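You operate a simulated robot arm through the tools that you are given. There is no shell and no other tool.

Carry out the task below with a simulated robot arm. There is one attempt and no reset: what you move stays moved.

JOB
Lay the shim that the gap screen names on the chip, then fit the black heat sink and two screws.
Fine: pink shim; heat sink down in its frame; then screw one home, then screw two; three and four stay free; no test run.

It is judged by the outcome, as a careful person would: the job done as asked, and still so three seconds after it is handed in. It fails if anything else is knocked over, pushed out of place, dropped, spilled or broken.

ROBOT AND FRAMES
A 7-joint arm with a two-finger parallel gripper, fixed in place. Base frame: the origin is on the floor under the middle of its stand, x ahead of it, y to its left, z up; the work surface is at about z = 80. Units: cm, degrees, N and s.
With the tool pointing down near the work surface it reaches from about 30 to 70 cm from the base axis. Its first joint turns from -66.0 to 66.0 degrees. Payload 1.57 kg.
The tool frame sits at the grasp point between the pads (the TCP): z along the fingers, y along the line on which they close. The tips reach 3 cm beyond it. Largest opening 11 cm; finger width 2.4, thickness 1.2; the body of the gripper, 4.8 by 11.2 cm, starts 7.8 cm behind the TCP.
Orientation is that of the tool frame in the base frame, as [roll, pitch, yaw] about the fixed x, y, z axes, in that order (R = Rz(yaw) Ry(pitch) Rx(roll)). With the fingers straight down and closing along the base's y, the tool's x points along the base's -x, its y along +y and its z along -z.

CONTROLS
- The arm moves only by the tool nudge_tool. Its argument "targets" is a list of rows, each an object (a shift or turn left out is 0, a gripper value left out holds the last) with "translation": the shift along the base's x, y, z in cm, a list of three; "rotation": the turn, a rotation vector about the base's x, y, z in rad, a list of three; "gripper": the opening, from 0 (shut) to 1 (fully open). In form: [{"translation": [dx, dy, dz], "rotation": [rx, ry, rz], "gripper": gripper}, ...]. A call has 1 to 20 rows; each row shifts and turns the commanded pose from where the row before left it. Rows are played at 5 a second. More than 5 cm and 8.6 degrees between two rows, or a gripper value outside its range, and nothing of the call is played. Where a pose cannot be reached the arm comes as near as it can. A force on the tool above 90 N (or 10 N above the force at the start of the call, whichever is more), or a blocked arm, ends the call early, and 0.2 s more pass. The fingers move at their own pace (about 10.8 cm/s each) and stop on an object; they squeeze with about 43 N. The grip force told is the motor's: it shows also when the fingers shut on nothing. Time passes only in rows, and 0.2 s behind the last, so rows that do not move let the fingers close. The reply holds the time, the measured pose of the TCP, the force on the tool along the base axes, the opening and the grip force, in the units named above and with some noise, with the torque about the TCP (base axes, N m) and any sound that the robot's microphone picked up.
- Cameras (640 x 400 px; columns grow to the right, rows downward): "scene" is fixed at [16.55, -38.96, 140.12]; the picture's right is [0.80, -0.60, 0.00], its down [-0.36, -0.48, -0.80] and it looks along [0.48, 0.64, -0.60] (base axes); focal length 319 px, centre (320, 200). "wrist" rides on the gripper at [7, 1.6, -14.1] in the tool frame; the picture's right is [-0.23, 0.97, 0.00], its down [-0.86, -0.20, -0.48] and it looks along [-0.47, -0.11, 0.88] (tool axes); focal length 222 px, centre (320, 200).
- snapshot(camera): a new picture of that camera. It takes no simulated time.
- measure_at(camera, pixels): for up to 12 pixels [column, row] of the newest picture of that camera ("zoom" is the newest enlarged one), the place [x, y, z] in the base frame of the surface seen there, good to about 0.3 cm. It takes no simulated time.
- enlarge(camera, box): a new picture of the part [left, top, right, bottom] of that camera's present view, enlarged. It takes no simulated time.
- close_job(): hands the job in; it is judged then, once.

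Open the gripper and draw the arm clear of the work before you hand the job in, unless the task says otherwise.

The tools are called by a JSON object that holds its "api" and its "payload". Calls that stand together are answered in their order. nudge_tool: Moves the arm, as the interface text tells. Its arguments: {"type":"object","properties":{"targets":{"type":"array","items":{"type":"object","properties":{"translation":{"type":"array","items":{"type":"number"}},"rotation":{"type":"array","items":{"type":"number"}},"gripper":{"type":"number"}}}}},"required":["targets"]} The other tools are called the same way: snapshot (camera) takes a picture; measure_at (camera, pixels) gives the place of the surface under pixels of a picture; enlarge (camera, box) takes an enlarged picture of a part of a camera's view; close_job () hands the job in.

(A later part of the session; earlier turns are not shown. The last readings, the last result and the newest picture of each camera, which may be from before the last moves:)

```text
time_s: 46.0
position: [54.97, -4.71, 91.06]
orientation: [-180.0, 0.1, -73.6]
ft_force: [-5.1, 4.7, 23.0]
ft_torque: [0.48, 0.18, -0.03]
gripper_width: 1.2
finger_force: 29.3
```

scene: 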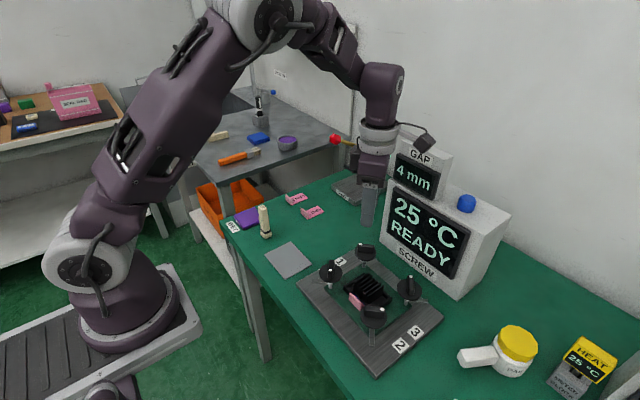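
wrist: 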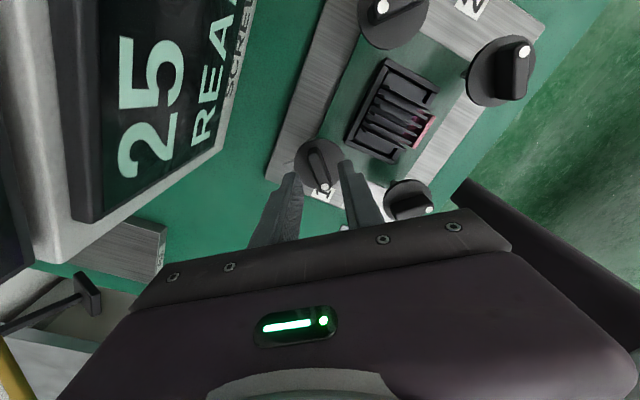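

The force stays near 20–23 N and does not grow with the turn, so it is just wedging; the z torque is nearly nil. I continue turning clockwise about 45°.

{"api": "nudge_tool", "payload": {"targets": [{"rotation": [0, 0, -0.12], "gripper": 0}, {"rotation": [0, 0, -0.12]}, {"rotation": [0, 0, -0.12]}, {"rotation": [0, 0, -0.12]}, {"rotation": [0, 0, -0.12]}, {"rotation": [0, 0, -0.12]}, {"translation": [0, 0, 0]}]}}

{"api": "enlarge", "payload": {"camera": "wrist", "box": [240, 90, 400, 210]}}

{"api": "enlarge", "payload": {"camera": "scene", "box": [310, 190, 440, 310]}}

```text
time_s: 47.6
position: [54.94, -4.7, 91.11]
orientation: [-180.0, -0.1, -115.1]
ft_force: [-19.0, 2.7, 22.3]
ft_torque: [0.1, 0.34, 0.0]
gripper_width: 1.2
finger_force: 29.7
```

```text
3.33 times, centred on (320, 150) of wrist
```

zoom: 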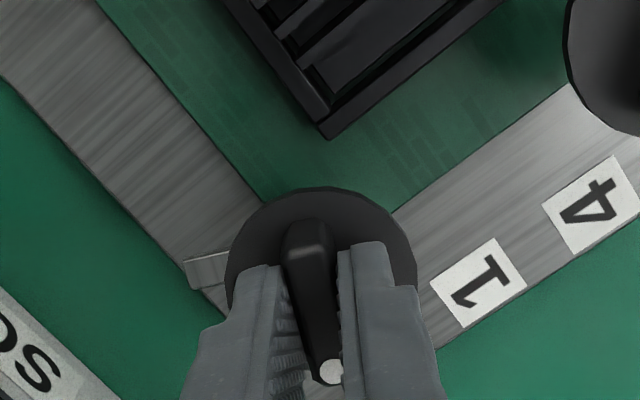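

```text
3.33 times, centred on (375, 250) of scene
```

zoom: 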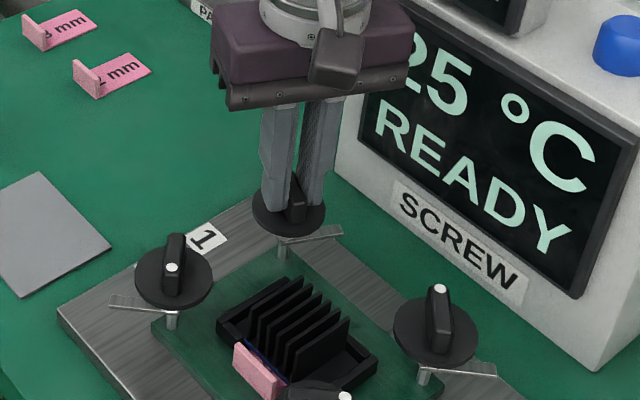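

Side force on the tool has grown to -19 N in x, so the axis lies slightly to -x. I ease the tool by small amounts to relieve the load and read again.

{"api": "nudge_tool", "payload": {"targets": [{"translation": [-0.1, 0.02, 0.08], "gripper": 0}, {"translation": [0, 0, 0]}]}}

```text
time_s: 48.2
position: [54.84, -4.75, 91.04]
orientation: [179.9, -0.1, -114.9]
ft_force: [-7.4, -1.8, -8.2]
ft_torque: [-0.73, 0.34, 0.01]
gripper_width: 1.19
finger_force: 29.9
```

The loads dropped. I continue the clockwise turn another 40°, nudging x a bit more.

{"api": "nudge_tool", "payload": {"targets": [{"translation": [-0.05, 0, -0.02], "rotation": [0, 0, -0.12], "gripper": 0}, {"rotation": [0, 0, -0.12]}, {"rotation": [0, 0, -0.12]}, {"translation": [0, 0, 0]}]}}

{"api": "nudge_tool", "payload": {"targets": [{"rotation": [0, 0, -0.12], "gripper": 0}, {"rotation": [0, 0, -0.12]}, {"rotation": [0, 0, -0.12]}, {"translation": [0, 0, 0]}]}}

{"api": "enlarge", "payload": {"camera": "scene", "box": [310, 190, 440, 310]}}

```text
time_s: 49.2
position: [54.89, -4.79, 91.27]
orientation: [179.9, -0.1, -135.7]
ft_force: [-5.3, -3.2, -23.0]
ft_torque: [0.15, -0.27, -0.01]
gripper_width: 1.2
finger_force: 29.0
```

```text
time_s: 50.2
position: [54.82, -4.7, 91.17]
orientation: [180.0, -0.1, -156.1]
ft_force: [-13.5, 1.3, -17.5]
ft_torque: [-0.12, 0.43, 0.03]
gripper_width: 1.17
finger_force: 28.9
```

```text
3.33 times, centred on (375, 250) of scene
```

zoom: 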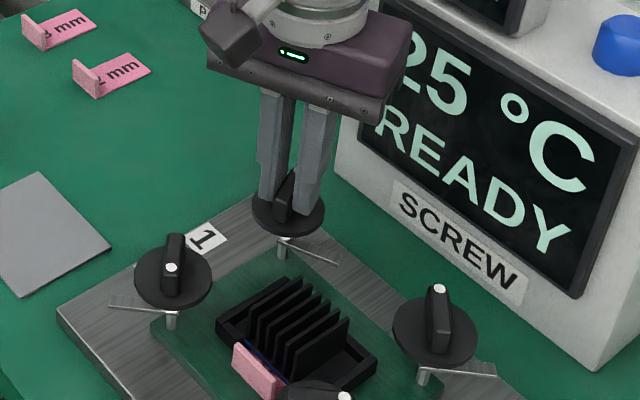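

Turned about 103° so far and the clamp arm is swinging inward past the -y side. I follow slightly down and -x to ease the load and keep turning.

{"api": "nudge_tool", "payload": {"targets": [{"translation": [-0.08, 0, -0.05], "rotation": [0, 0, -0.1], "gripper": 0}, {"rotation": [0, 0, -0.1]}, {"translation": [0, 0, 0]}]}}

{"api": "nudge_tool", "payload": {"targets": [{"rotation": [0, 0, -0.1], "gripper": 0}, {"rotation": [0, 0, -0.1]}, {"rotation": [0, 0, -0.1]}, {"translation": [0, 0, 0]}]}}

{"api": "enlarge", "payload": {"camera": "scene", "box": [310, 190, 440, 310]}}

{"api": "enlarge", "payload": {"camera": "wrist", "box": [240, 90, 400, 210]}}

```text
time_s: 51.0
position: [54.95, -4.58, 91.07]
orientation: [-180.0, 0.1, -167.6]
ft_force: [-9.1, 8.1, -3.6]
ft_torque: [0.04, 0.78, -0.01]
gripper_width: 1.17
finger_force: 29.0
```

```text
time_s: 52.0
position: [54.77, -4.51, 91.17]
orientation: [179.8, 0.1, 175.2]
ft_force: [-9.1, 16.9, 5.2]
ft_torque: [0.35, -0.13, 0.03]
gripper_width: 1.21
finger_force: 29.6
```

```text
3.33 times, centred on (375, 250) of scene
```

zoom: 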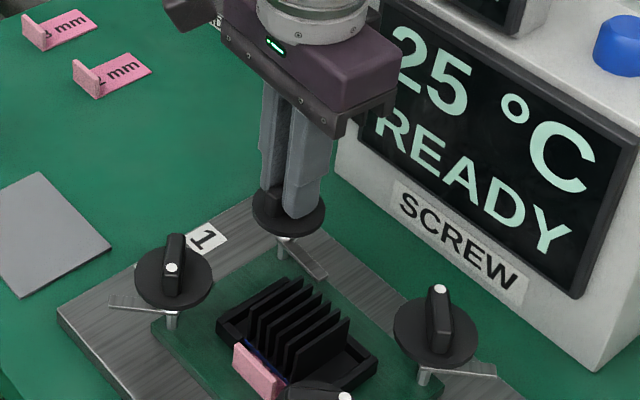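

```text
3.33 times, centred on (320, 150) of wrist
```

zoom: 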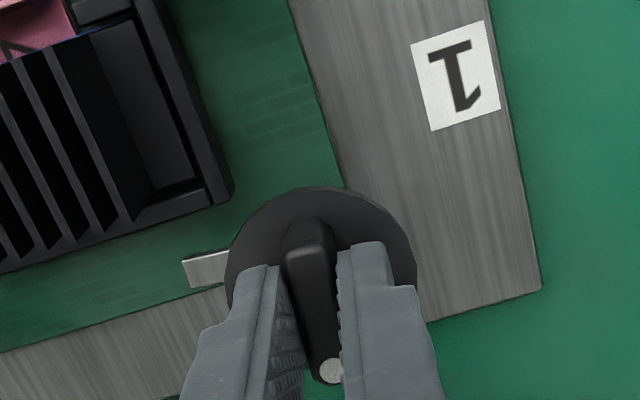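

The clamp arm now points toward -y at about -86°, and the side force is (-9,17) N. I relieve it and continue turning the last part inward.

{"api": "nudge_tool", "payload": {"targets": [{"translation": [-0.07, 0.13, 0], "rotation": [0, 0, -0.1], "gripper": 0}, {"rotation": [0, 0, -0.1]}, {"translation": [0, 0, 0]}]}}

{"api": "nudge_tool", "payload": {"targets": [{"rotation": [0, 0, -0.1], "gripper": 0}, {"rotation": [0, 0, -0.1]}, {"translation": [0, 0, 0]}]}}

{"api": "enlarge", "payload": {"camera": "wrist", "box": [240, 90, 400, 210]}}

{"api": "snapshot", "payload": {"camera": "scene"}}

```text
time_s: 52.8
position: [54.87, -4.59, 91.15]
orientation: [179.9, 0.1, 163.7]
ft_force: [1.8, 13.0, 4.0]
ft_torque: [0.23, -0.4, -0.04]
gripper_width: 1.15
finger_force: 28.8
```

```text
time_s: 53.6
position: [54.85, -4.6, 91.08]
orientation: [179.8, 0.2, 152.3]
ft_force: [14.3, 13.9, 1.2]
ft_torque: [0.3, -0.31, 0.04]
gripper_width: 1.18
finger_force: 28.8
```

```text
3.33 times, centred on (320, 150) of wrist
```

zoom: 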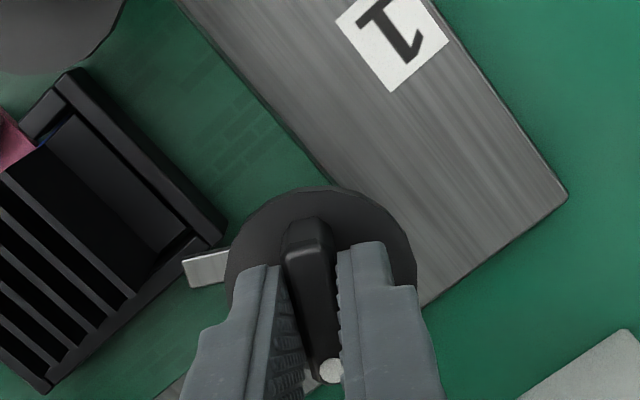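

```text
taken
```

scene: 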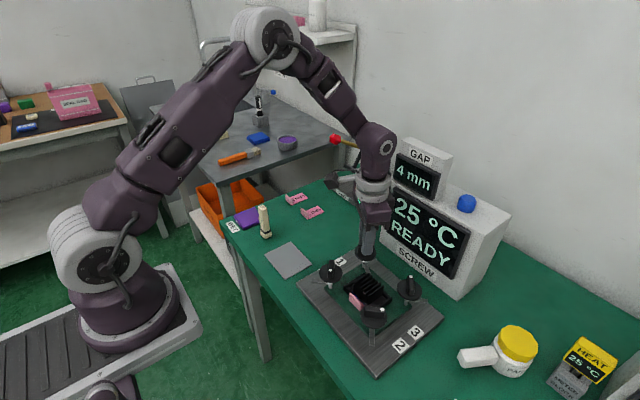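

No z torque yet; arm tip at (190,268) is coming up to the frame corner. I relieve the side load (+x,+y) and keep turning in small steps, watching torque.

{"api": "nudge_tool", "payload": {"targets": [{"translation": [0.1, 0.1, 0], "rotation": [0, 0, -0.06], "gripper": 0}, {"translation": [0, 0, 0]}]}}

{"api": "nudge_tool", "payload": {"targets": [{"rotation": [0, 0, -0.08], "gripper": 0}, {"translation": [0, 0, 0]}]}}

{"api": "enlarge", "payload": {"camera": "wrist", "box": [240, 90, 400, 210]}}

{"api": "enlarge", "payload": {"camera": "scene", "box": [330, 230, 410, 310]}}

```text
time_s: 54.2
position: [54.89, -4.61, 91.03]
orientation: [-179.9, 0.1, 148.7]
ft_force: [7.9, 9.7, 4.9]
ft_torque: [-0.13, -0.86, 0.0]
gripper_width: 1.18
finger_force: 28.7
```

```text
time_s: 54.8
position: [54.87, -4.49, 91.12]
orientation: [-180.0, 0.0, 144.2]
ft_force: [8.3, 4.1, 6.6]
ft_torque: [-0.19, -0.5, 0.02]
gripper_width: 1.22
finger_force: 29.3
```

```text
3.33 times, centred on (320, 150) of wrist
```

zoom: 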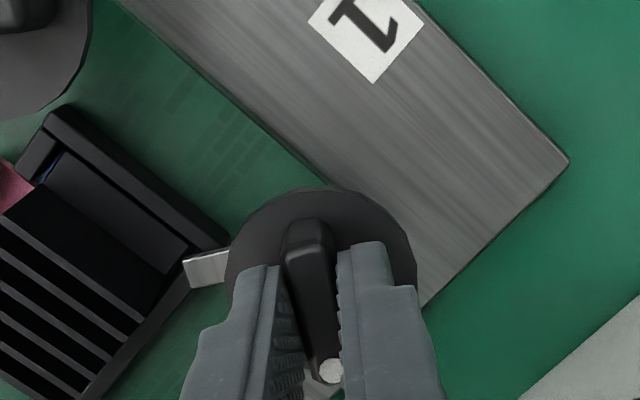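

```text
5.00 times, centred on (370, 270) of scene
```

zoom: 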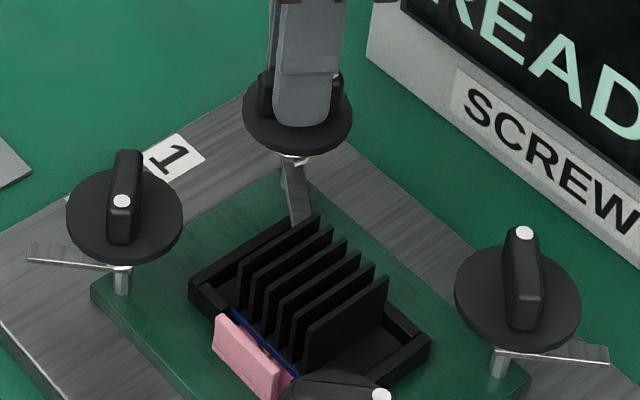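

The clamp arm is now passing over the frame corner. I continue clockwise in small steps, watching for torque or a click.

{"api": "nudge_tool", "payload": {"targets": [{"translation": [0.06, 0.03, 0], "rotation": [0, 0, -0.08], "gripper": 0}, {"translation": [0, 0, 0]}]}}

{"api": "nudge_tool", "payload": {"targets": [{"rotation": [0, 0, -0.08], "gripper": 0}, {"translation": [0, 0, 0]}]}}

{"api": "nudge_tool", "payload": {"targets": [{"rotation": [0, 0, -0.08], "gripper": 0}, {"translation": [0, 0, 0]}]}}

{"api": "enlarge", "payload": {"camera": "wrist", "box": [240, 90, 400, 210]}}

{"api": "snapshot", "payload": {"camera": "scene"}}

```text
time_s: 55.4
position: [55.01, -4.49, 91.12]
orientation: [179.9, 0.1, 139.7]
ft_force: [4.2, 1.9, 11.0]
ft_torque: [-0.19, -0.4, -0.01]
gripper_width: 1.2
finger_force: 28.9
```

```text
time_s: 56.0
position: [54.83, -4.53, 91.09]
orientation: [-180.0, 0.0, 135.1]
ft_force: [7.5, 0.7, 11.7]
ft_torque: [0.58, 0.42, 0.0]
gripper_width: 1.16
finger_force: 29.4
```

```text
time_s: 56.6
position: [54.8, -4.54, 91.03]
orientation: [-180.0, 0.0, 130.6]
ft_force: [0.4, -1.1, 15.2]
ft_torque: [-0.16, -0.18, 0.91]
gripper_width: 1.31
finger_force: 30.0
```

```text
3.33 times, centred on (320, 150) of wrist
```

zoom: 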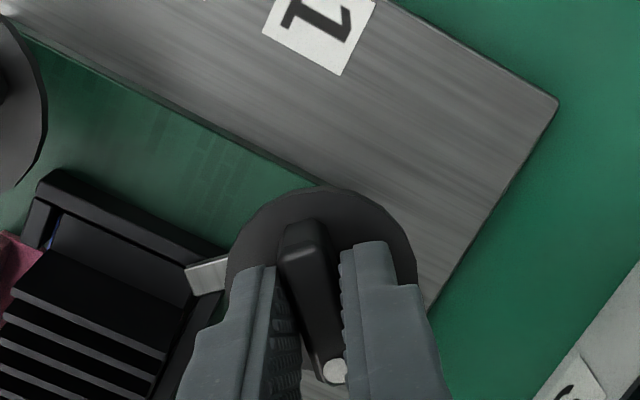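

```text
taken
```

scene: 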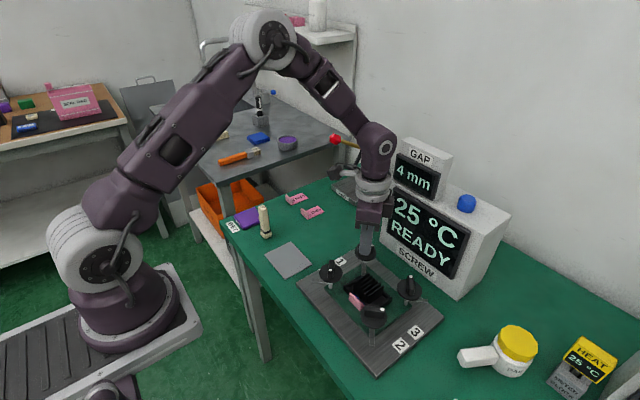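

The z torque jumped to 0.91 N·m and the bar begins to twist in the fingers, so screw one has met its stop after about 178°. I push slightly further to make sure it is home.

{"api": "nudge_tool", "payload": {"targets": [{"rotation": [0, 0, -0.06], "gripper": 0}, {"translation": [0, 0, 0]}]}}

{"api": "enlarge", "payload": {"camera": "wrist", "box": [240, 90, 400, 210]}}

{"api": "enlarge", "payload": {"camera": "scene", "box": [330, 170, 490, 310]}}

```text
time_s: 57.2
position: [54.82, -4.5, 91.05]
orientation: [-179.9, 0.0, 127.0]
ft_force: [-0.3, -1.4, 12.6]
ft_torque: [-0.07, -0.07, 0.94]
gripper_width: 1.49
finger_force: 31.0
```

```text
3.33 times, centred on (320, 150) of wrist
```

zoom: 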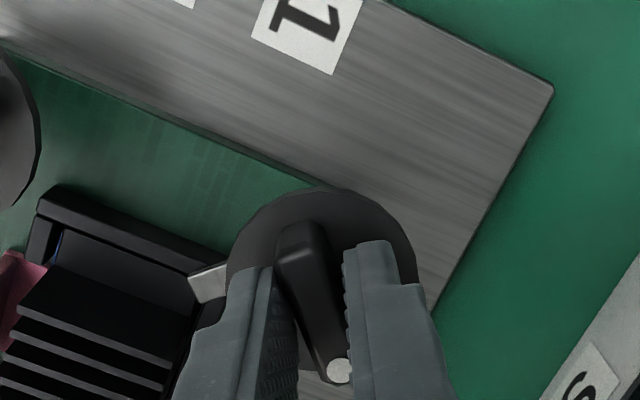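

```text
2.86 times, centred on (410, 240) of scene
```

zoom: 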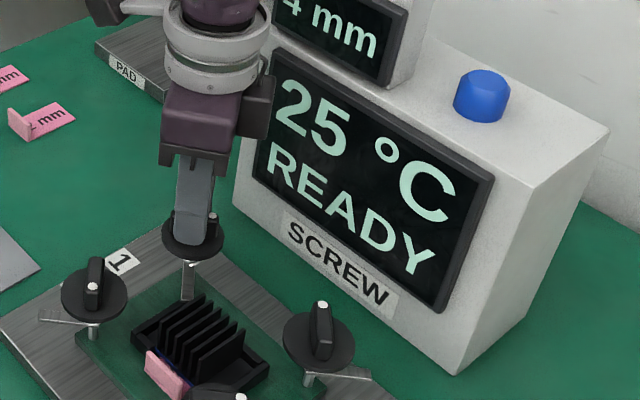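

Torque saturates at 0.94 N·m with the bar only twisting in the grip: screw one is at its hard stop. I turn the tool back just enough to undo the twist, then open and rise.

{"api": "nudge_tool", "payload": {"targets": [{"rotation": [0, 0, 0.06], "gripper": 0}, {"rotation": [0, 0, 0.045]}, {"translation": [0, 0, 0]}]}}

{"api": "nudge_tool", "payload": {"targets": [{"gripper": 0.15}, {"gripper": 0.2}, {"gripper": 0.28}, {"gripper": 0.28}]}}

{"api": "enlarge", "payload": {"camera": "wrist", "box": [240, 90, 400, 210]}}

```text
time_s: 58.0
position: [54.9, -4.42, 91.16]
orientation: [179.9, -0.1, 133.2]
ft_force: [-3.7, -0.1, 5.2]
ft_torque: [0.15, -0.17, 0.61]
gripper_width: 1.23
finger_force: 29.1
```

```text
time_s: 59.0
position: [54.88, -4.58, 91.04]
orientation: [-180.0, 0.1, 133.1]
ft_force: [0.3, 0.5, 0.3]
ft_torque: [-0.03, 0.02, -0.01]
gripper_width: 3.09
finger_force: 0.0
```

```text
3.33 times, centred on (320, 150) of wrist
```

zoom: 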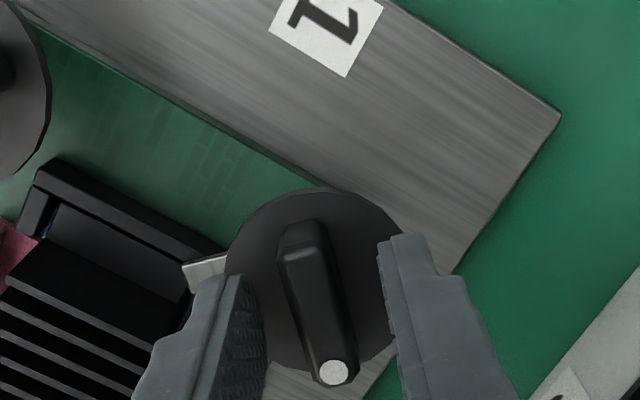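

The fingers are open and the knob stays put. I rise clear and inspect screw one's clamp over the heat sink corner.

{"api": "nudge_tool", "payload": {"targets": [{"translation": [0, 0, 2]}, {"translation": [0, 0, 3]}, {"translation": [0, 0, 3]}, {"translation": [0, 0, 3]}, {"translation": [0, 0, 0]}]}}

{"api": "snapshot", "payload": {"camera": "wrist"}}

{"api": "enlarge", "payload": {"camera": "wrist", "box": [220, 80, 380, 200]}}

{"api": "enlarge", "payload": {"camera": "scene", "box": [310, 230, 430, 330]}}

```text
time_s: 60.2
position: [54.96, -4.36, 102.18]
orientation: [180.0, -0.1, 133.1]
ft_force: [0.1, -0.5, -0.2]
ft_torque: [0.0, 0.03, 0.01]
gripper_width: 3.1
finger_force: 0.2
```

```text
taken
```

wrist: 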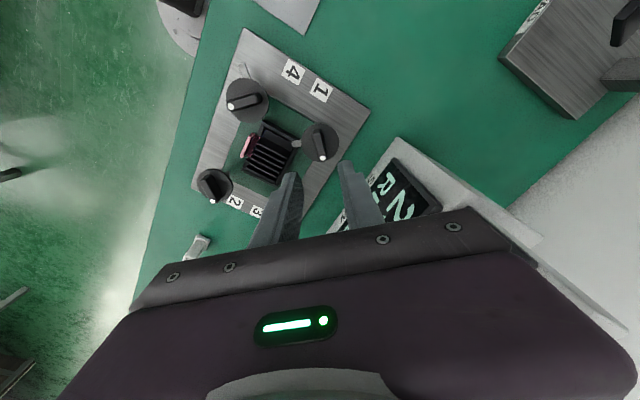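

```text
3.33 times, centred on (300, 140) of wrist
```

zoom: 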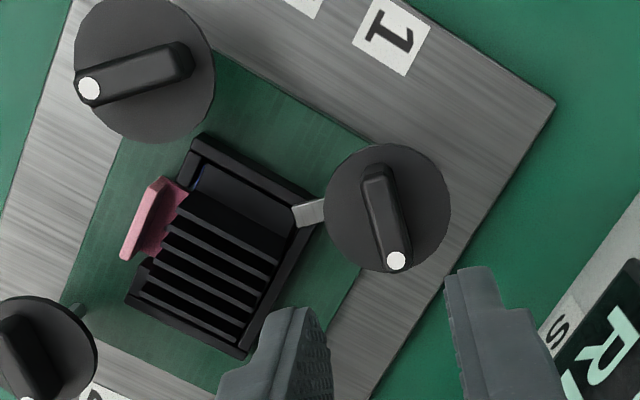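

```text
4.00 times, centred on (370, 280) of scene
```

zoom: 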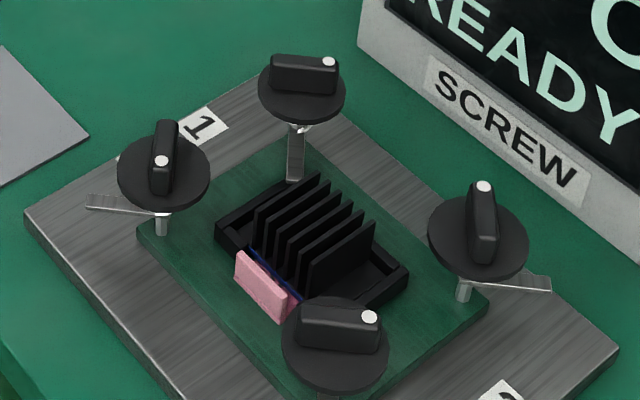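

Screw one's clamp now points inward over the frame corner (tip at (297,216) in the enlarged wrist view). I measure its height and the knob's height.

{"api": "enlarge", "payload": {"camera": "wrist", "box": [270, 110, 350, 170]}}

{"api": "measure_at", "payload": {"camera": "zoom", "pixels": [[320, 200], [300, 220], [210, 200]]}}

```text
6.67 times, centred on (310, 140) of wrist
```

zoom: 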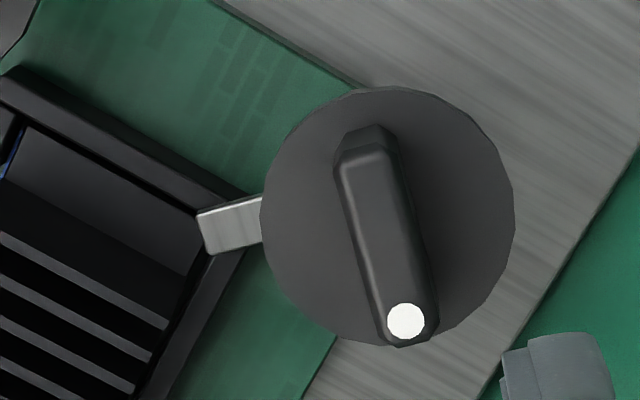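

```text
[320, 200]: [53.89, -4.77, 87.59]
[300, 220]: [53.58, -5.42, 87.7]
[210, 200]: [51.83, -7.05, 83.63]
```

{"api": "measure_at", "payload": {"camera": "zoom", "pixels": [[215, 220], [230, 215], [245, 210], [225, 240], [245, 230], [405, 320], [400, 315], [290, 180], [340, 110], [480, 200], [450, 300], [180, 180]]}}

```text
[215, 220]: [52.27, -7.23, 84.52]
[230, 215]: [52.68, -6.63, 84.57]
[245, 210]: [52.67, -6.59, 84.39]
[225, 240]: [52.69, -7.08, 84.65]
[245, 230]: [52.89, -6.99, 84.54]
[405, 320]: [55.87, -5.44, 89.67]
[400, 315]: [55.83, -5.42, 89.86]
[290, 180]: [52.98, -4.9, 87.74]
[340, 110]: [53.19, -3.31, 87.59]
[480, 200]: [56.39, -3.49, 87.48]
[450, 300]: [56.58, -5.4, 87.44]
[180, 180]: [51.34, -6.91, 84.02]
```

Screw one's clamp lies at z≈84.5 over the corner with the knob at unchanged height, firmly at its stop. Now I unwind the tool counter-clockwise at height while moving over to screw two near (45,-17).

{"api": "nudge_tool", "payload": {"targets": [{"translation": [-0.8, -1.0, 0], "rotation": [0, 0, 0.1374]}, {"translation": [-0.8, -1.0, 0], "rotation": [0, 0, 0.1374]}, {"translation": [-0.8, -1.0, 0], "rotation": [0, 0, 0.1374]}, {"translation": [-0.8, -1.0, 0], "rotation": [0, 0, 0.1374]}, {"translation": [-0.8, -1.0, 0], "rotation": [0, 0, 0.1374]}, {"translation": [-0.8, -1.0, 0], "rotation": [0, 0, 0.1374]}, {"translation": [-0.8, -1.0, 0], "rotation": [0, 0, 0.1374]}, {"translation": [-0.8, -1.0, 0], "rotation": [0, 0, 0.1374]}, {"translation": [-0.8, -1.0, 0], "rotation": [0, 0, 0.1374]}, {"translation": [-0.8, -1.0, 0], "rotation": [0, 0, 0.1374]}, {"translation": [-0.8, -1.0, 0], "rotation": [0, 0, 0.1374]}, {"translation": [-0.8, -1.0, 0], "rotation": [0, 0, 0.1374]}, {"translation": [-0.36, -0.7, 0], "rotation": [0, 0, 0.1374]}, {"rotation": [0, 0, 0.1374]}, {"rotation": [0, 0, 0.1374]}, {"rotation": [0, 0, 0.1374]}, {"rotation": [0, 0, 0.1374]}, {"rotation": [0, 0, 0.1374]}]}}

{"api": "nudge_tool", "payload": {"targets": [{"rotation": [0, 0, 0.1374]}, {"rotation": [0, 0, 0.1374]}, {"rotation": [0, 0, 0.1374]}, {"rotation": [0, 0, 0.1374]}, {"rotation": [0, 0, 0.1374]}, {"translation": [0, 0, 0]}]}}

{"api": "snapshot", "payload": {"camera": "wrist"}}

{"api": "snapshot", "payload": {"camera": "scene"}}

```text
time_s: 64.0
position: [44.95, -17.08, 102.11]
orientation: [-180.0, 0.0, -85.1]
ft_force: [1.1, 0.2, -1.1]
ft_torque: [0.02, 0.03, 0.01]
gripper_width: 3.1
finger_force: 0.2
```

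```text
time_s: 65.4
position: [45.05, -17.11, 102.13]
orientation: [180.0, 0.0, -45.8]
ft_force: [-0.2, -0.1, -0.4]
ft_torque: [0.01, 0.01, -0.03]
gripper_width: 3.08
finger_force: 0.0
```

```text
taken
```

wrist: 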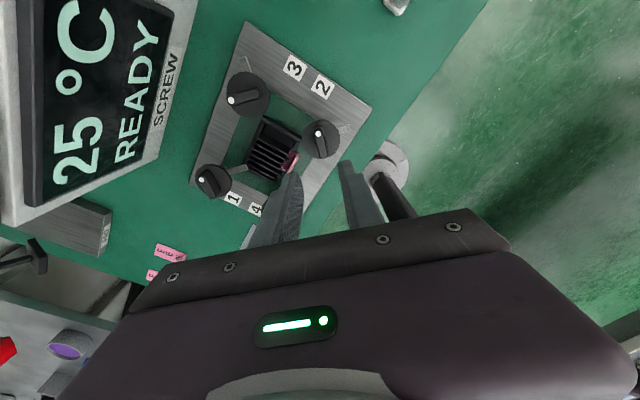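

```text
taken
```

scene: 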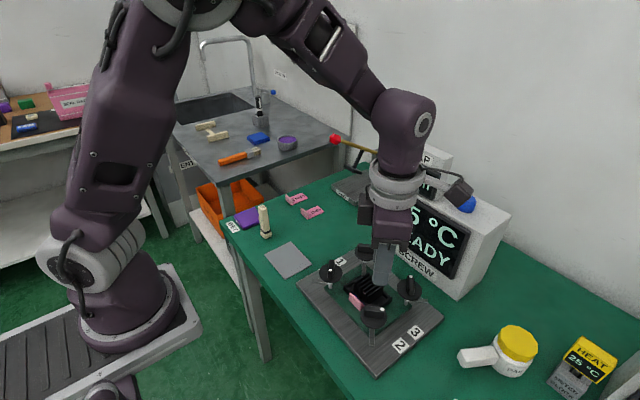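

Knob 2 (next to label 2) shows at about (320,138), with its clamp arm pointing outward. I enlarge and measure it.

{"api": "enlarge", "payload": {"camera": "wrist", "box": [280, 105, 360, 185]}}

{"api": "measure_at", "payload": {"camera": "zoom", "pixels": [[320, 165], [320, 240], [320, 100], [230, 160], [410, 160], [320, 200], [300, 130], [330, 230], [420, 120], [440, 110], [200, 300], [255, 220]]}}

```text
5.00 times, centred on (320, 145) of wrist
```

zoom: 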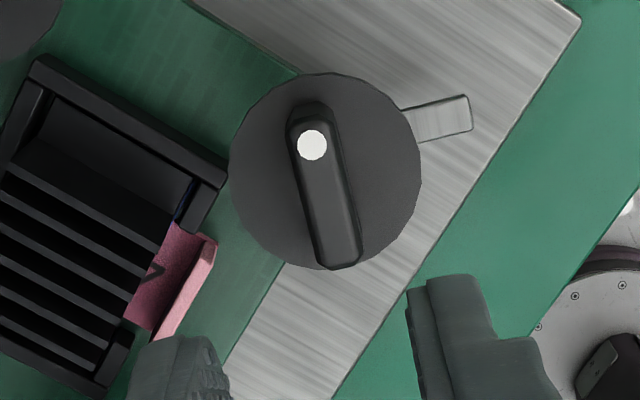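

```text
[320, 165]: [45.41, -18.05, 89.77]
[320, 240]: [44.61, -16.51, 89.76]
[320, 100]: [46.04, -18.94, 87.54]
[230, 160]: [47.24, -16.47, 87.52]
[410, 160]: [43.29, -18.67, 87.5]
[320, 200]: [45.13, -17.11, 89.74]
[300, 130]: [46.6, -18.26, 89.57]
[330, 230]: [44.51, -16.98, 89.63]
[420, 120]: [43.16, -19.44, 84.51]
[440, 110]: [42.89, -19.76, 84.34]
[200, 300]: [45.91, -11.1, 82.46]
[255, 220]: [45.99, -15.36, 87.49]
```

The disc centre works out to about (45.15,-17.4) and the bar is aligned with the finger pads. I shift over it and descend to just above the bar to check centring.

{"api": "nudge_tool", "payload": {"targets": [{"translation": [0.1, -0.3, -2], "gripper": 0.28}, {"translation": [0, 0, -3]}, {"translation": [0, 0, -3.5]}, {"translation": [0, 0, 0]}]}}

{"api": "enlarge", "payload": {"camera": "wrist", "box": [260, 110, 380, 210]}}

{"api": "enlarge", "payload": {"camera": "scene", "box": [310, 230, 440, 350]}}

```text
time_s: 66.4
position: [45.06, -17.45, 93.63]
orientation: [-180.0, 0.0, -45.9]
ft_force: [0.0, -0.2, 0.2]
ft_torque: [0.03, -0.01, -0.01]
gripper_width: 3.08
finger_force: 0.1
```

```text
4.00 times, centred on (320, 160) of wrist
```

zoom: 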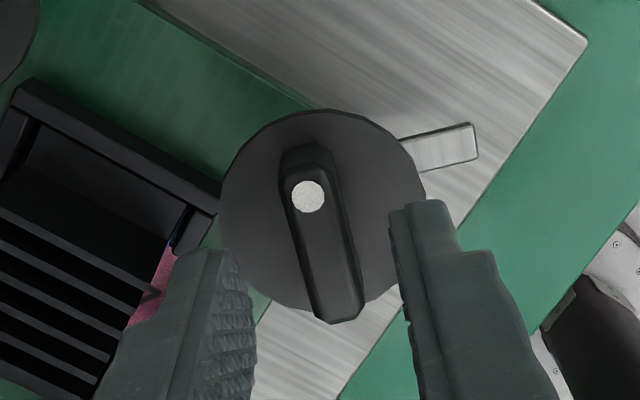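

```text
3.33 times, centred on (375, 290) of scene
```

zoom: 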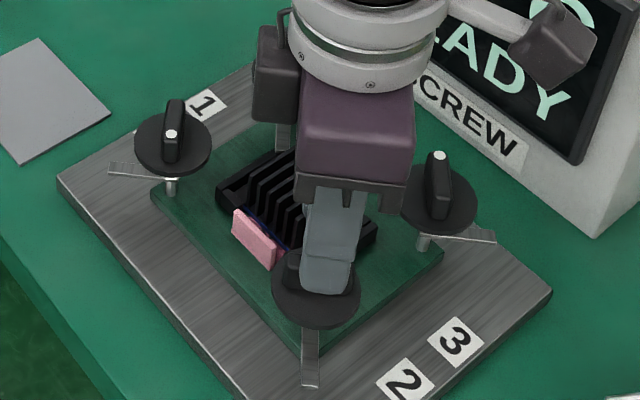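

The disc centre (322,215) lines up with the TCP axis, and the fingers straddle the bar. I lower so the tips are just above the disc and close.

{"api": "nudge_tool", "payload": {"targets": [{"translation": [0.04, -0.05, -1.3]}, {"translation": [0, 0, -1.15]}, {"translation": [0, 0, 0]}, {"gripper": 0.15}, {"gripper": 0.0}, {"gripper": 0.0}]}}

{"api": "enlarge", "payload": {"camera": "wrist", "box": [260, 110, 380, 210]}}

```text
time_s: 67.8
position: [45.16, -17.44, 91.2]
orientation: [-179.9, -0.1, -45.9]
ft_force: [-1.7, -0.9, -3.5]
ft_torque: [-0.34, -0.25, -0.02]
gripper_width: 1.2
finger_force: 29.0
```

```text
4.00 times, centred on (320, 160) of wrist
```

zoom: 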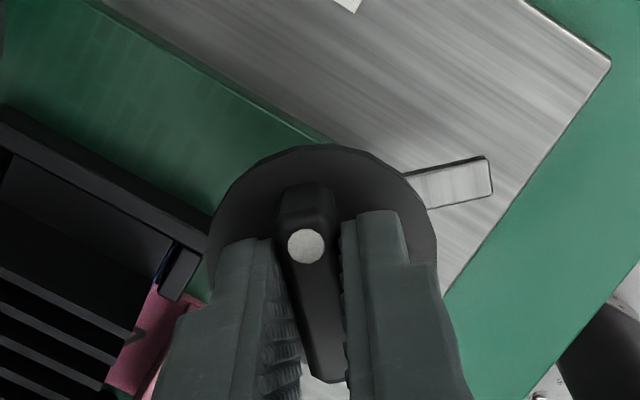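

Side load is only about 2 N, well centred. I turn screw two clockwise, about 20° per call, reading the force.

{"api": "nudge_tool", "payload": {"targets": [{"rotation": [0, 0, -0.12], "gripper": 0}, {"rotation": [0, 0, -0.12]}, {"rotation": [0, 0, -0.12]}, {"translation": [0, 0, 0]}]}}

{"api": "nudge_tool", "payload": {"targets": [{"rotation": [0, 0, -0.12], "gripper": 0}, {"rotation": [0, 0, -0.12]}, {"rotation": [0, 0, -0.12]}, {"translation": [0, 0, 0]}]}}

{"api": "enlarge", "payload": {"camera": "wrist", "box": [240, 90, 400, 210]}}

{"api": "enlarge", "payload": {"camera": "scene", "box": [310, 230, 440, 350]}}

```text
time_s: 68.8
position: [45.18, -17.55, 91.21]
orientation: [179.8, 0.0, -66.6]
ft_force: [-4.5, -7.3, -15.5]
ft_torque: [-0.59, -0.23, -0.01]
gripper_width: 1.19
finger_force: 29.7
```

```text
time_s: 69.8
position: [45.06, -17.54, 91.11]
orientation: [179.8, 0.0, -87.3]
ft_force: [-16.7, -9.3, -7.2]
ft_torque: [0.16, 0.28, 0.05]
gripper_width: 1.21
finger_force: 29.4
```

```text
3.33 times, centred on (320, 150) of wrist
```

zoom: 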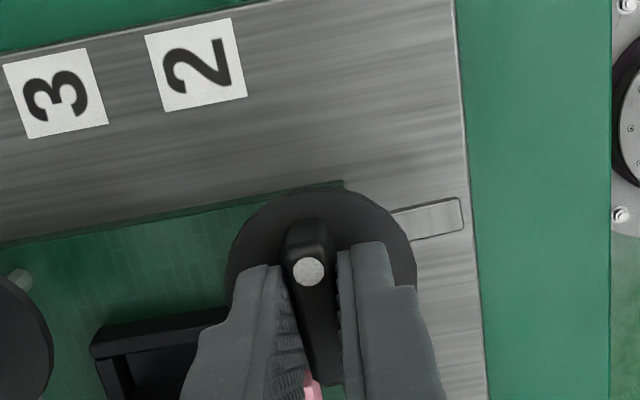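

```text
3.33 times, centred on (375, 290) of scene
```

zoom: 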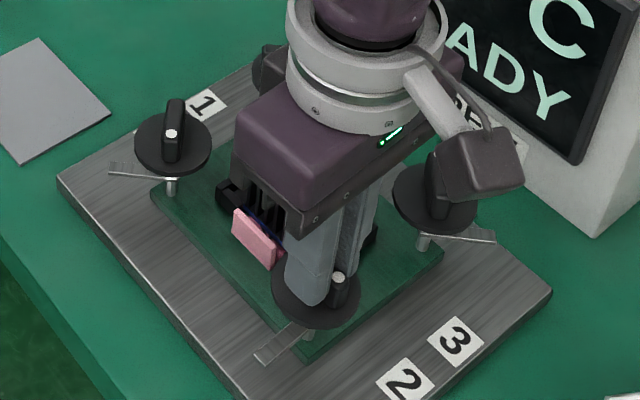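

The clamp arm is turning with the knob; side force is (-17,-9) N. I ease that way and continue.

{"api": "nudge_tool", "payload": {"targets": [{"translation": [-0.12, -0.07, -0.02], "rotation": [0, 0, -0.12], "gripper": 0}, {"rotation": [0, 0, -0.12]}, {"rotation": [0, 0, -0.12]}, {"translation": [0, 0, 0]}]}}

{"api": "nudge_tool", "payload": {"targets": [{"translation": [-0.03, 0, 0], "rotation": [0, 0, -0.12], "gripper": 0}, {"rotation": [0, 0, -0.12]}, {"rotation": [0, 0, -0.12]}, {"translation": [0, 0, 0]}]}}

{"api": "enlarge", "payload": {"camera": "wrist", "box": [240, 90, 400, 210]}}

```text
time_s: 70.8
position: [44.93, -17.5, 91.09]
orientation: [-180.0, 0.0, -107.9]
ft_force: [-16.2, -0.1, 4.7]
ft_torque: [0.38, 0.22, -0.01]
gripper_width: 1.18
finger_force: 29.6
```

```text
time_s: 71.8
position: [44.98, -17.4, 91.13]
orientation: [180.0, -0.1, -128.5]
ft_force: [-16.5, 9.6, 11.3]
ft_torque: [0.77, -0.04, 0.04]
gripper_width: 1.2
finger_force: 29.8
```

```text
3.33 times, centred on (320, 150) of wrist
```

zoom: 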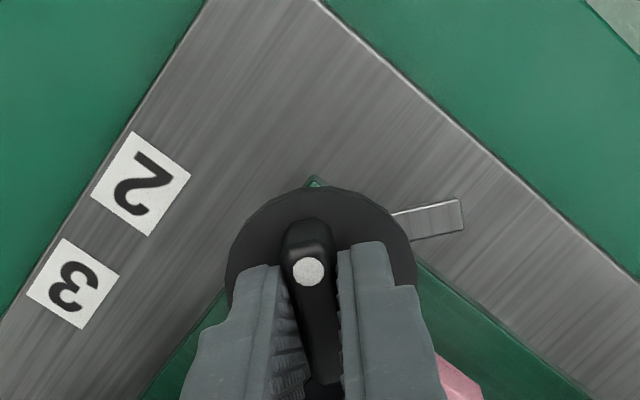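

Turned about 83°; the side force is (-16.5,9.6) N, no z torque. I ease the tool and continue, with the clamp arm coming round on the robot side.

{"api": "nudge_tool", "payload": {"targets": [{"translation": [-0.12, 0.08, 0.02], "rotation": [0, 0, -0.12], "gripper": 0}, {"rotation": [0, 0, -0.12]}, {"translation": [0, 0, 0]}]}}

{"api": "nudge_tool", "payload": {"targets": [{"translation": [0, 0.05, 0], "rotation": [0, 0, -0.12], "gripper": 0}, {"rotation": [0, 0, -0.12]}, {"translation": [0, 0, 0]}]}}

{"api": "enlarge", "payload": {"camera": "wrist", "box": [240, 90, 400, 210]}}

{"api": "enlarge", "payload": {"camera": "scene", "box": [310, 230, 440, 350]}}

```text
time_s: 72.6
position: [44.79, -17.51, 91.09]
orientation: [-180.0, 0.1, -142.2]
ft_force: [-4.2, 5.7, -10.7]
ft_torque: [0.15, 0.1, 0.03]
gripper_width: 1.17
finger_force: 28.8
```

```text
time_s: 73.4
position: [44.83, -17.46, 91.07]
orientation: [180.0, 0.0, -156.0]
ft_force: [-0.5, -0.3, -17.3]
ft_torque: [0.31, -0.67, 0.04]
gripper_width: 1.18
finger_force: 29.3
```

```text
3.33 times, centred on (320, 150) of wrist
```

zoom: 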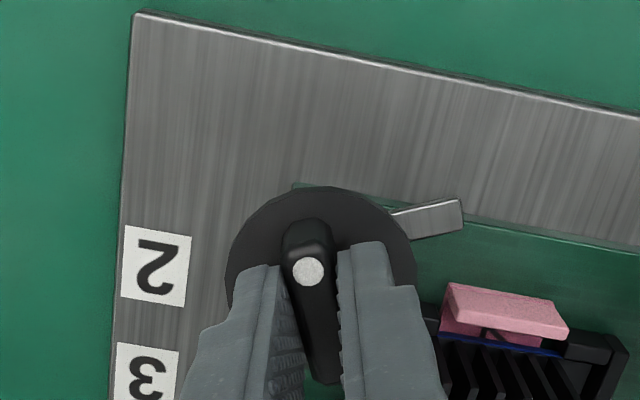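

```text
3.33 times, centred on (375, 290) of scene
```

zoom: 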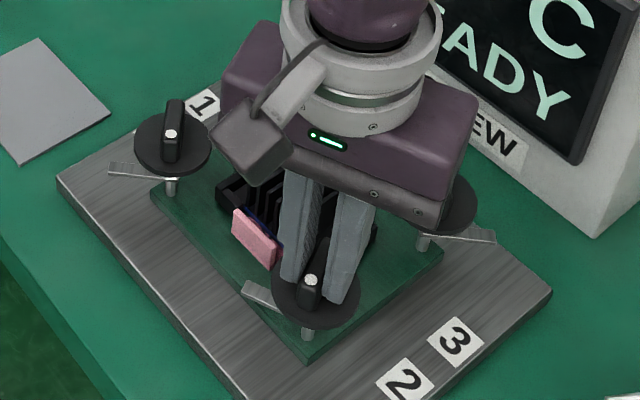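

The clamp arm is nearing the pink tab's side; I measure the tab's near corner and the arm tip to be sure the arm will pass clear of it.

{"api": "enlarge", "payload": {"camera": "wrist", "box": [330, 130, 430, 210]}}

{"api": "measure_at", "payload": {"camera": "zoom", "pixels": [[320, 200]]}}

```text
5.00 times, centred on (380, 170) of wrist
```

zoom: 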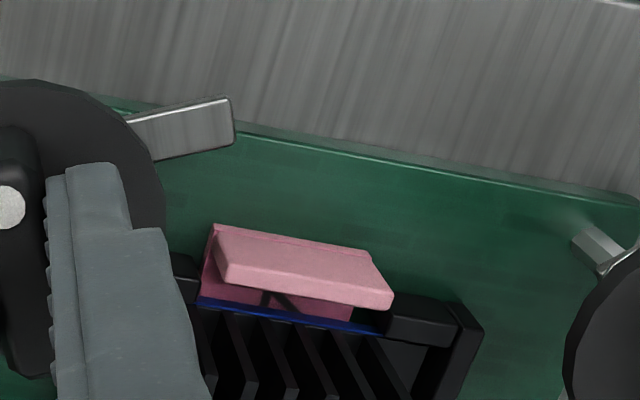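

```text
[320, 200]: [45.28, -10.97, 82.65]
```

{"api": "measure_at", "payload": {"camera": "zoom", "pixels": [[225, 102], [230, 140], [200, 125], [150, 145], [218, 235], [225, 255], [232, 275], [240, 282], [365, 258], [385, 295], [300, 265], [212, 270]]}}

```text
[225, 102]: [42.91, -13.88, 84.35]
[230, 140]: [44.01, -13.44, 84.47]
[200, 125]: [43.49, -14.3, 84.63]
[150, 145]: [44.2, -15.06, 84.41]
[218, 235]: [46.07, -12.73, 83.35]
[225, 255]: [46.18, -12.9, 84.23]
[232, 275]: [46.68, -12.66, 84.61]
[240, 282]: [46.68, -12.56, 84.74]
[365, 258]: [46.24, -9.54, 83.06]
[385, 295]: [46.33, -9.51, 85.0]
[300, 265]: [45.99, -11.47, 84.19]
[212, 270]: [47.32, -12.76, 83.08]
```

The arm tip sweeps a radius of about 4.2 cm while the tab corner is about 4.75 cm from the axis, so it clears by half a centimetre. I continue turning.

{"api": "nudge_tool", "payload": {"targets": [{"translation": [0, 0, -0.03], "rotation": [0, 0, -0.1], "gripper": 0}, {"rotation": [0, 0, -0.1]}, {"translation": [0, 0, 0]}]}}

{"api": "nudge_tool", "payload": {"targets": [{"rotation": [0, 0, -0.1], "gripper": 0}, {"rotation": [0, 0, -0.1]}, {"translation": [0, 0, 0]}]}}

{"api": "enlarge", "payload": {"camera": "wrist", "box": [280, 110, 440, 230]}}

```text
time_s: 74.2
position: [44.77, -17.49, 91.16]
orientation: [179.9, 0.1, -167.5]
ft_force: [-4.8, 2.7, -5.7]
ft_torque: [0.17, -0.24, 0.02]
gripper_width: 1.19
finger_force: 29.3
```

```text
time_s: 75.0
position: [44.74, -17.34, 91.19]
orientation: [-180.0, 0.1, -178.8]
ft_force: [-3.7, 8.4, 5.6]
ft_torque: [0.16, 0.56, 0.05]
gripper_width: 1.18
finger_force: 29.0
```

```text
3.33 times, centred on (360, 170) of wrist
```

zoom: 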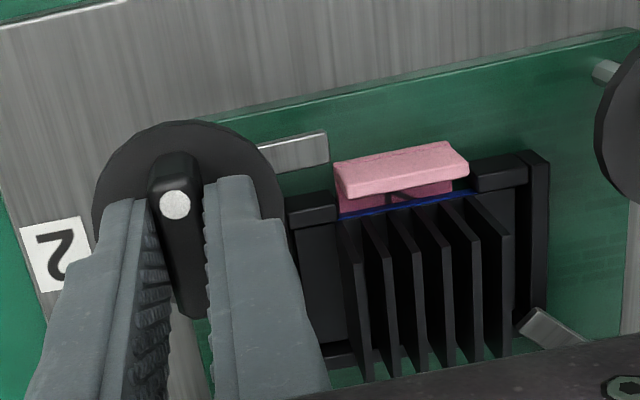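

The arm now points along +y with the tab clear to its right. I continue the last 45° in small steps, watching torque.

{"api": "nudge_tool", "payload": {"targets": [{"translation": [0, 0.06, 0], "rotation": [0, 0, -0.1], "gripper": 0}, {"rotation": [0, 0, -0.1]}, {"translation": [0, 0, 0]}]}}

{"api": "nudge_tool", "payload": {"targets": [{"translation": [0, 0.05, 0], "rotation": [0, 0, -0.1], "gripper": 0}, {"rotation": [0, 0, -0.1]}, {"translation": [0, 0, 0]}]}}

{"api": "enlarge", "payload": {"camera": "wrist", "box": [280, 110, 440, 230]}}

```text
time_s: 75.8
position: [44.9, -17.35, 91.17]
orientation: [180.0, 0.0, 169.6]
ft_force: [-5.8, 7.4, 5.4]
ft_torque: [0.16, -0.04, 0.06]
gripper_width: 1.18
finger_force: 29.2
```

```text
time_s: 76.6
position: [44.81, -17.3, 91.17]
orientation: [-180.0, 0.0, 158.1]
ft_force: [-4.0, 3.8, 6.7]
ft_torque: [0.26, 0.39, -0.02]
gripper_width: 1.18
finger_force: 29.2
```

```text
3.33 times, centred on (360, 170) of wrist
```

zoom: 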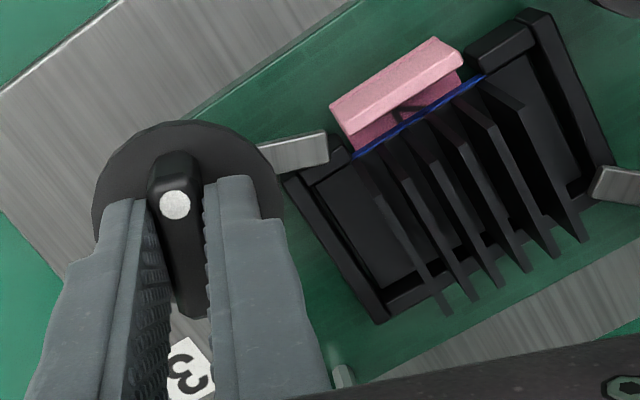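

The arm is over the frame's lip, and the tab is undisturbed. I continue in 4–5° steps to find the stop.

{"api": "nudge_tool", "payload": {"targets": [{"rotation": [0, 0, -0.08], "gripper": 0}, {"rotation": [0, 0, -0.08]}, {"translation": [0, 0, 0]}]}}

{"api": "nudge_tool", "payload": {"targets": [{"rotation": [0, 0, -0.08], "gripper": 0}, {"translation": [0, 0, 0]}]}}

{"api": "nudge_tool", "payload": {"targets": [{"rotation": [0, 0, -0.07], "gripper": 0}, {"translation": [0, 0, 0]}]}}

{"api": "enlarge", "payload": {"camera": "wrist", "box": [280, 110, 440, 230]}}

```text
time_s: 77.4
position: [44.92, -17.34, 91.16]
orientation: [-180.0, 0.0, 149.0]
ft_force: [-1.3, 3.1, -0.1]
ft_torque: [-0.15, -0.38, -0.01]
gripper_width: 1.21
finger_force: 29.1
```

```text
time_s: 78.0
position: [44.8, -17.26, 91.02]
orientation: [-180.0, 0.0, 144.4]
ft_force: [-0.3, 5.8, 2.9]
ft_torque: [-0.35, -0.61, 0.0]
gripper_width: 1.18
finger_force: 29.3
```

```text
time_s: 78.6
position: [44.8, -17.36, 91.16]
orientation: [-179.9, 0.0, 140.3]
ft_force: [1.6, 6.7, 5.5]
ft_torque: [-0.19, -0.35, -0.01]
gripper_width: 1.2
finger_force: 29.2
```

```text
3.33 times, centred on (360, 170) of wrist
```

zoom: 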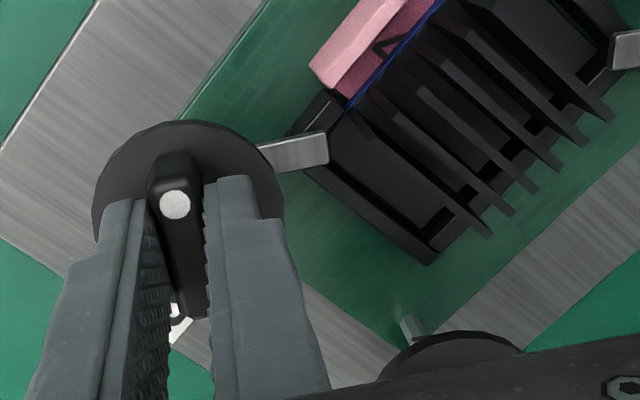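

No stop felt yet at 174° of turn. I continue in small steps.

{"api": "nudge_tool", "payload": {"targets": [{"rotation": [0, 0, -0.06], "gripper": 0}, {"translation": [0, 0, 0]}]}}

{"api": "nudge_tool", "payload": {"targets": [{"rotation": [0, 0, -0.06], "gripper": 0}, {"translation": [0, 0, 0]}]}}

{"api": "nudge_tool", "payload": {"targets": [{"rotation": [0, 0, -0.06], "gripper": 0}, {"translation": [0, 0, 0]}]}}

{"api": "enlarge", "payload": {"camera": "wrist", "box": [280, 110, 440, 230]}}

```text
time_s: 79.2
position: [44.83, -17.22, 91.23]
orientation: [-179.9, 0.0, 137.1]
ft_force: [3.6, 8.5, 7.8]
ft_torque: [0.4, 0.16, -0.01]
gripper_width: 1.18
finger_force: 29.8
```

```text
time_s: 79.8
position: [44.86, -17.25, 91.05]
orientation: [180.0, 0.0, 133.6]
ft_force: [4.3, 10.5, 10.6]
ft_torque: [0.21, -0.03, 0.85]
gripper_width: 1.2
finger_force: 29.0
```

```text
time_s: 80.4
position: [44.89, -17.25, 91.04]
orientation: [-180.0, 0.0, 130.1]
ft_force: [5.1, 11.6, 8.4]
ft_torque: [0.04, -0.25, 0.91]
gripper_width: 1.33
finger_force: 30.0
```

```text
3.33 times, centred on (360, 170) of wrist
```

zoom: 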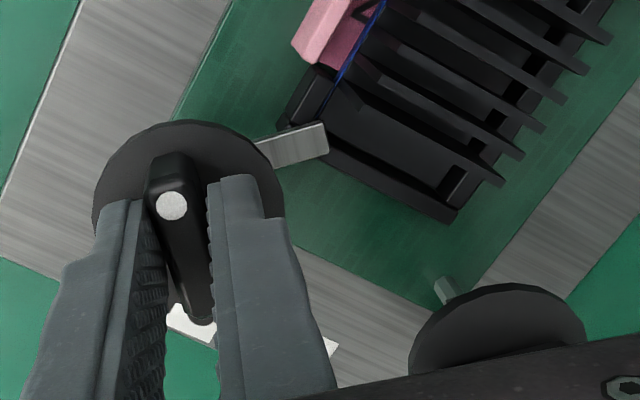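

The z torque rose to 0.85–0.91 N·m and the bar twists in the pads: screw two is at its stop too, at the same bar angle as screw one. I undo the twist, open and rise.

{"api": "nudge_tool", "payload": {"targets": [{"rotation": [0, 0, 0.05], "gripper": 0}, {"translation": [0, 0, 0]}]}}

{"api": "nudge_tool", "payload": {"targets": [{"gripper": 0.15}, {"gripper": 0.2}, {"gripper": 0.28}, {"gripper": 0.28}]}}

{"api": "enlarge", "payload": {"camera": "wrist", "box": [260, 90, 420, 210]}}

```text
time_s: 81.0
position: [44.88, -17.32, 91.2]
orientation: [180.0, 0.0, 133.1]
ft_force: [10.3, 9.9, 8.7]
ft_torque: [0.4, -0.02, 0.65]
gripper_width: 1.23
finger_force: 29.4
```

```text
time_s: 82.0
position: [44.84, -17.33, 91.17]
orientation: [-180.0, 0.0, 133.0]
ft_force: [0.4, -0.8, -0.6]
ft_torque: [0.0, 0.0, 0.03]
gripper_width: 3.07
finger_force: 0.1
```

```text
3.33 times, centred on (340, 150) of wrist
```

zoom: 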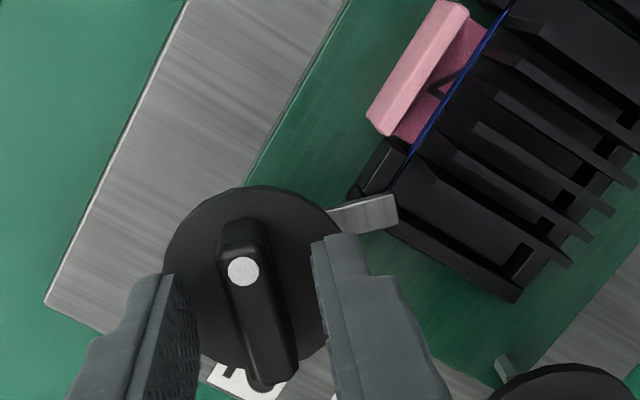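

The bar is free and screw two's clamp lies over the frame corner. I rise straight up and inspect everything from both cameras.

{"api": "nudge_tool", "payload": {"targets": [{"translation": [0, 0, 2]}, {"translation": [0, 0, 3]}, {"translation": [0, 0, 4]}, {"translation": [0, 0, 4]}, {"translation": [-1, 2, 3]}, {"translation": [-1, 3, 3]}, {"translation": [0, 0, 0]}]}}

{"api": "snapshot", "payload": {"camera": "wrist"}}

{"api": "snapshot", "payload": {"camera": "scene"}}

{"api": "enlarge", "payload": {"camera": "scene", "box": [300, 220, 440, 340]}}

```text
time_s: 83.6
position: [42.94, -12.38, 110.3]
orientation: [-180.0, 0.0, 133.0]
ft_force: [0.1, -0.2, 0.1]
ft_torque: [0.02, 0.06, 0.0]
gripper_width: 3.1
finger_force: 0.1
```

```text
taken
```

wrist: 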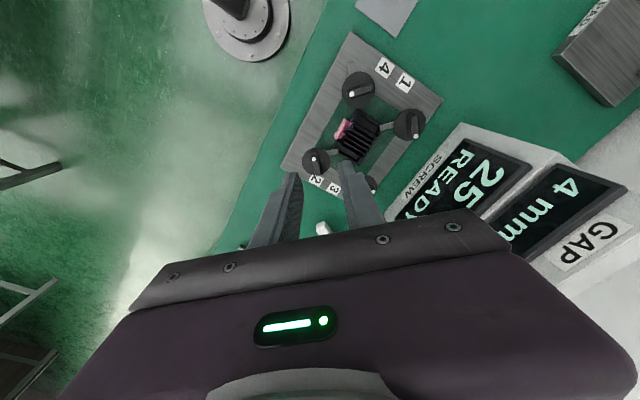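

```text
taken
```

scene: 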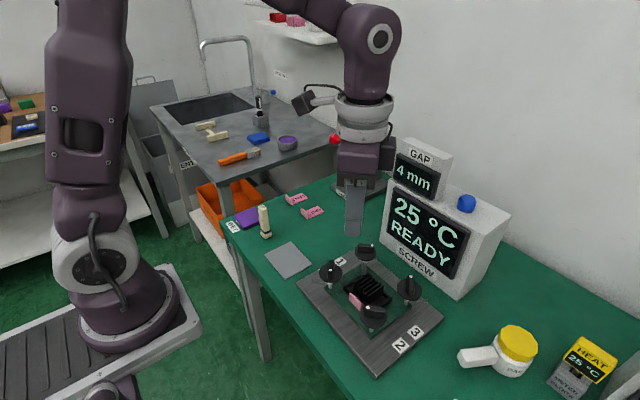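

```text
3.33 times, centred on (370, 280) of scene
```

zoom: 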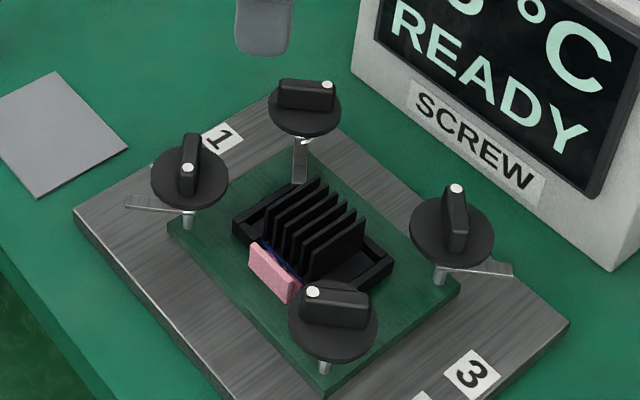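

Both clamps of screws one and two point inward; three and four are untouched. I take an enlarged wrist view to verify the heat sink seat and clamp positions.

{"api": "enlarge", "payload": {"camera": "wrist", "box": [290, 60, 440, 200]}}

{"api": "measure_at", "payload": {"camera": "zoom", "pixels": [[320, 200]]}}

```text
2.86 times, centred on (365, 130) of wrist
```

zoom: 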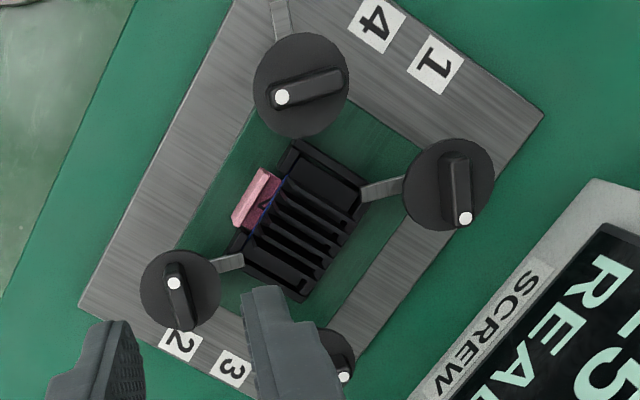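

```text
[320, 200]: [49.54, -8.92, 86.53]
```

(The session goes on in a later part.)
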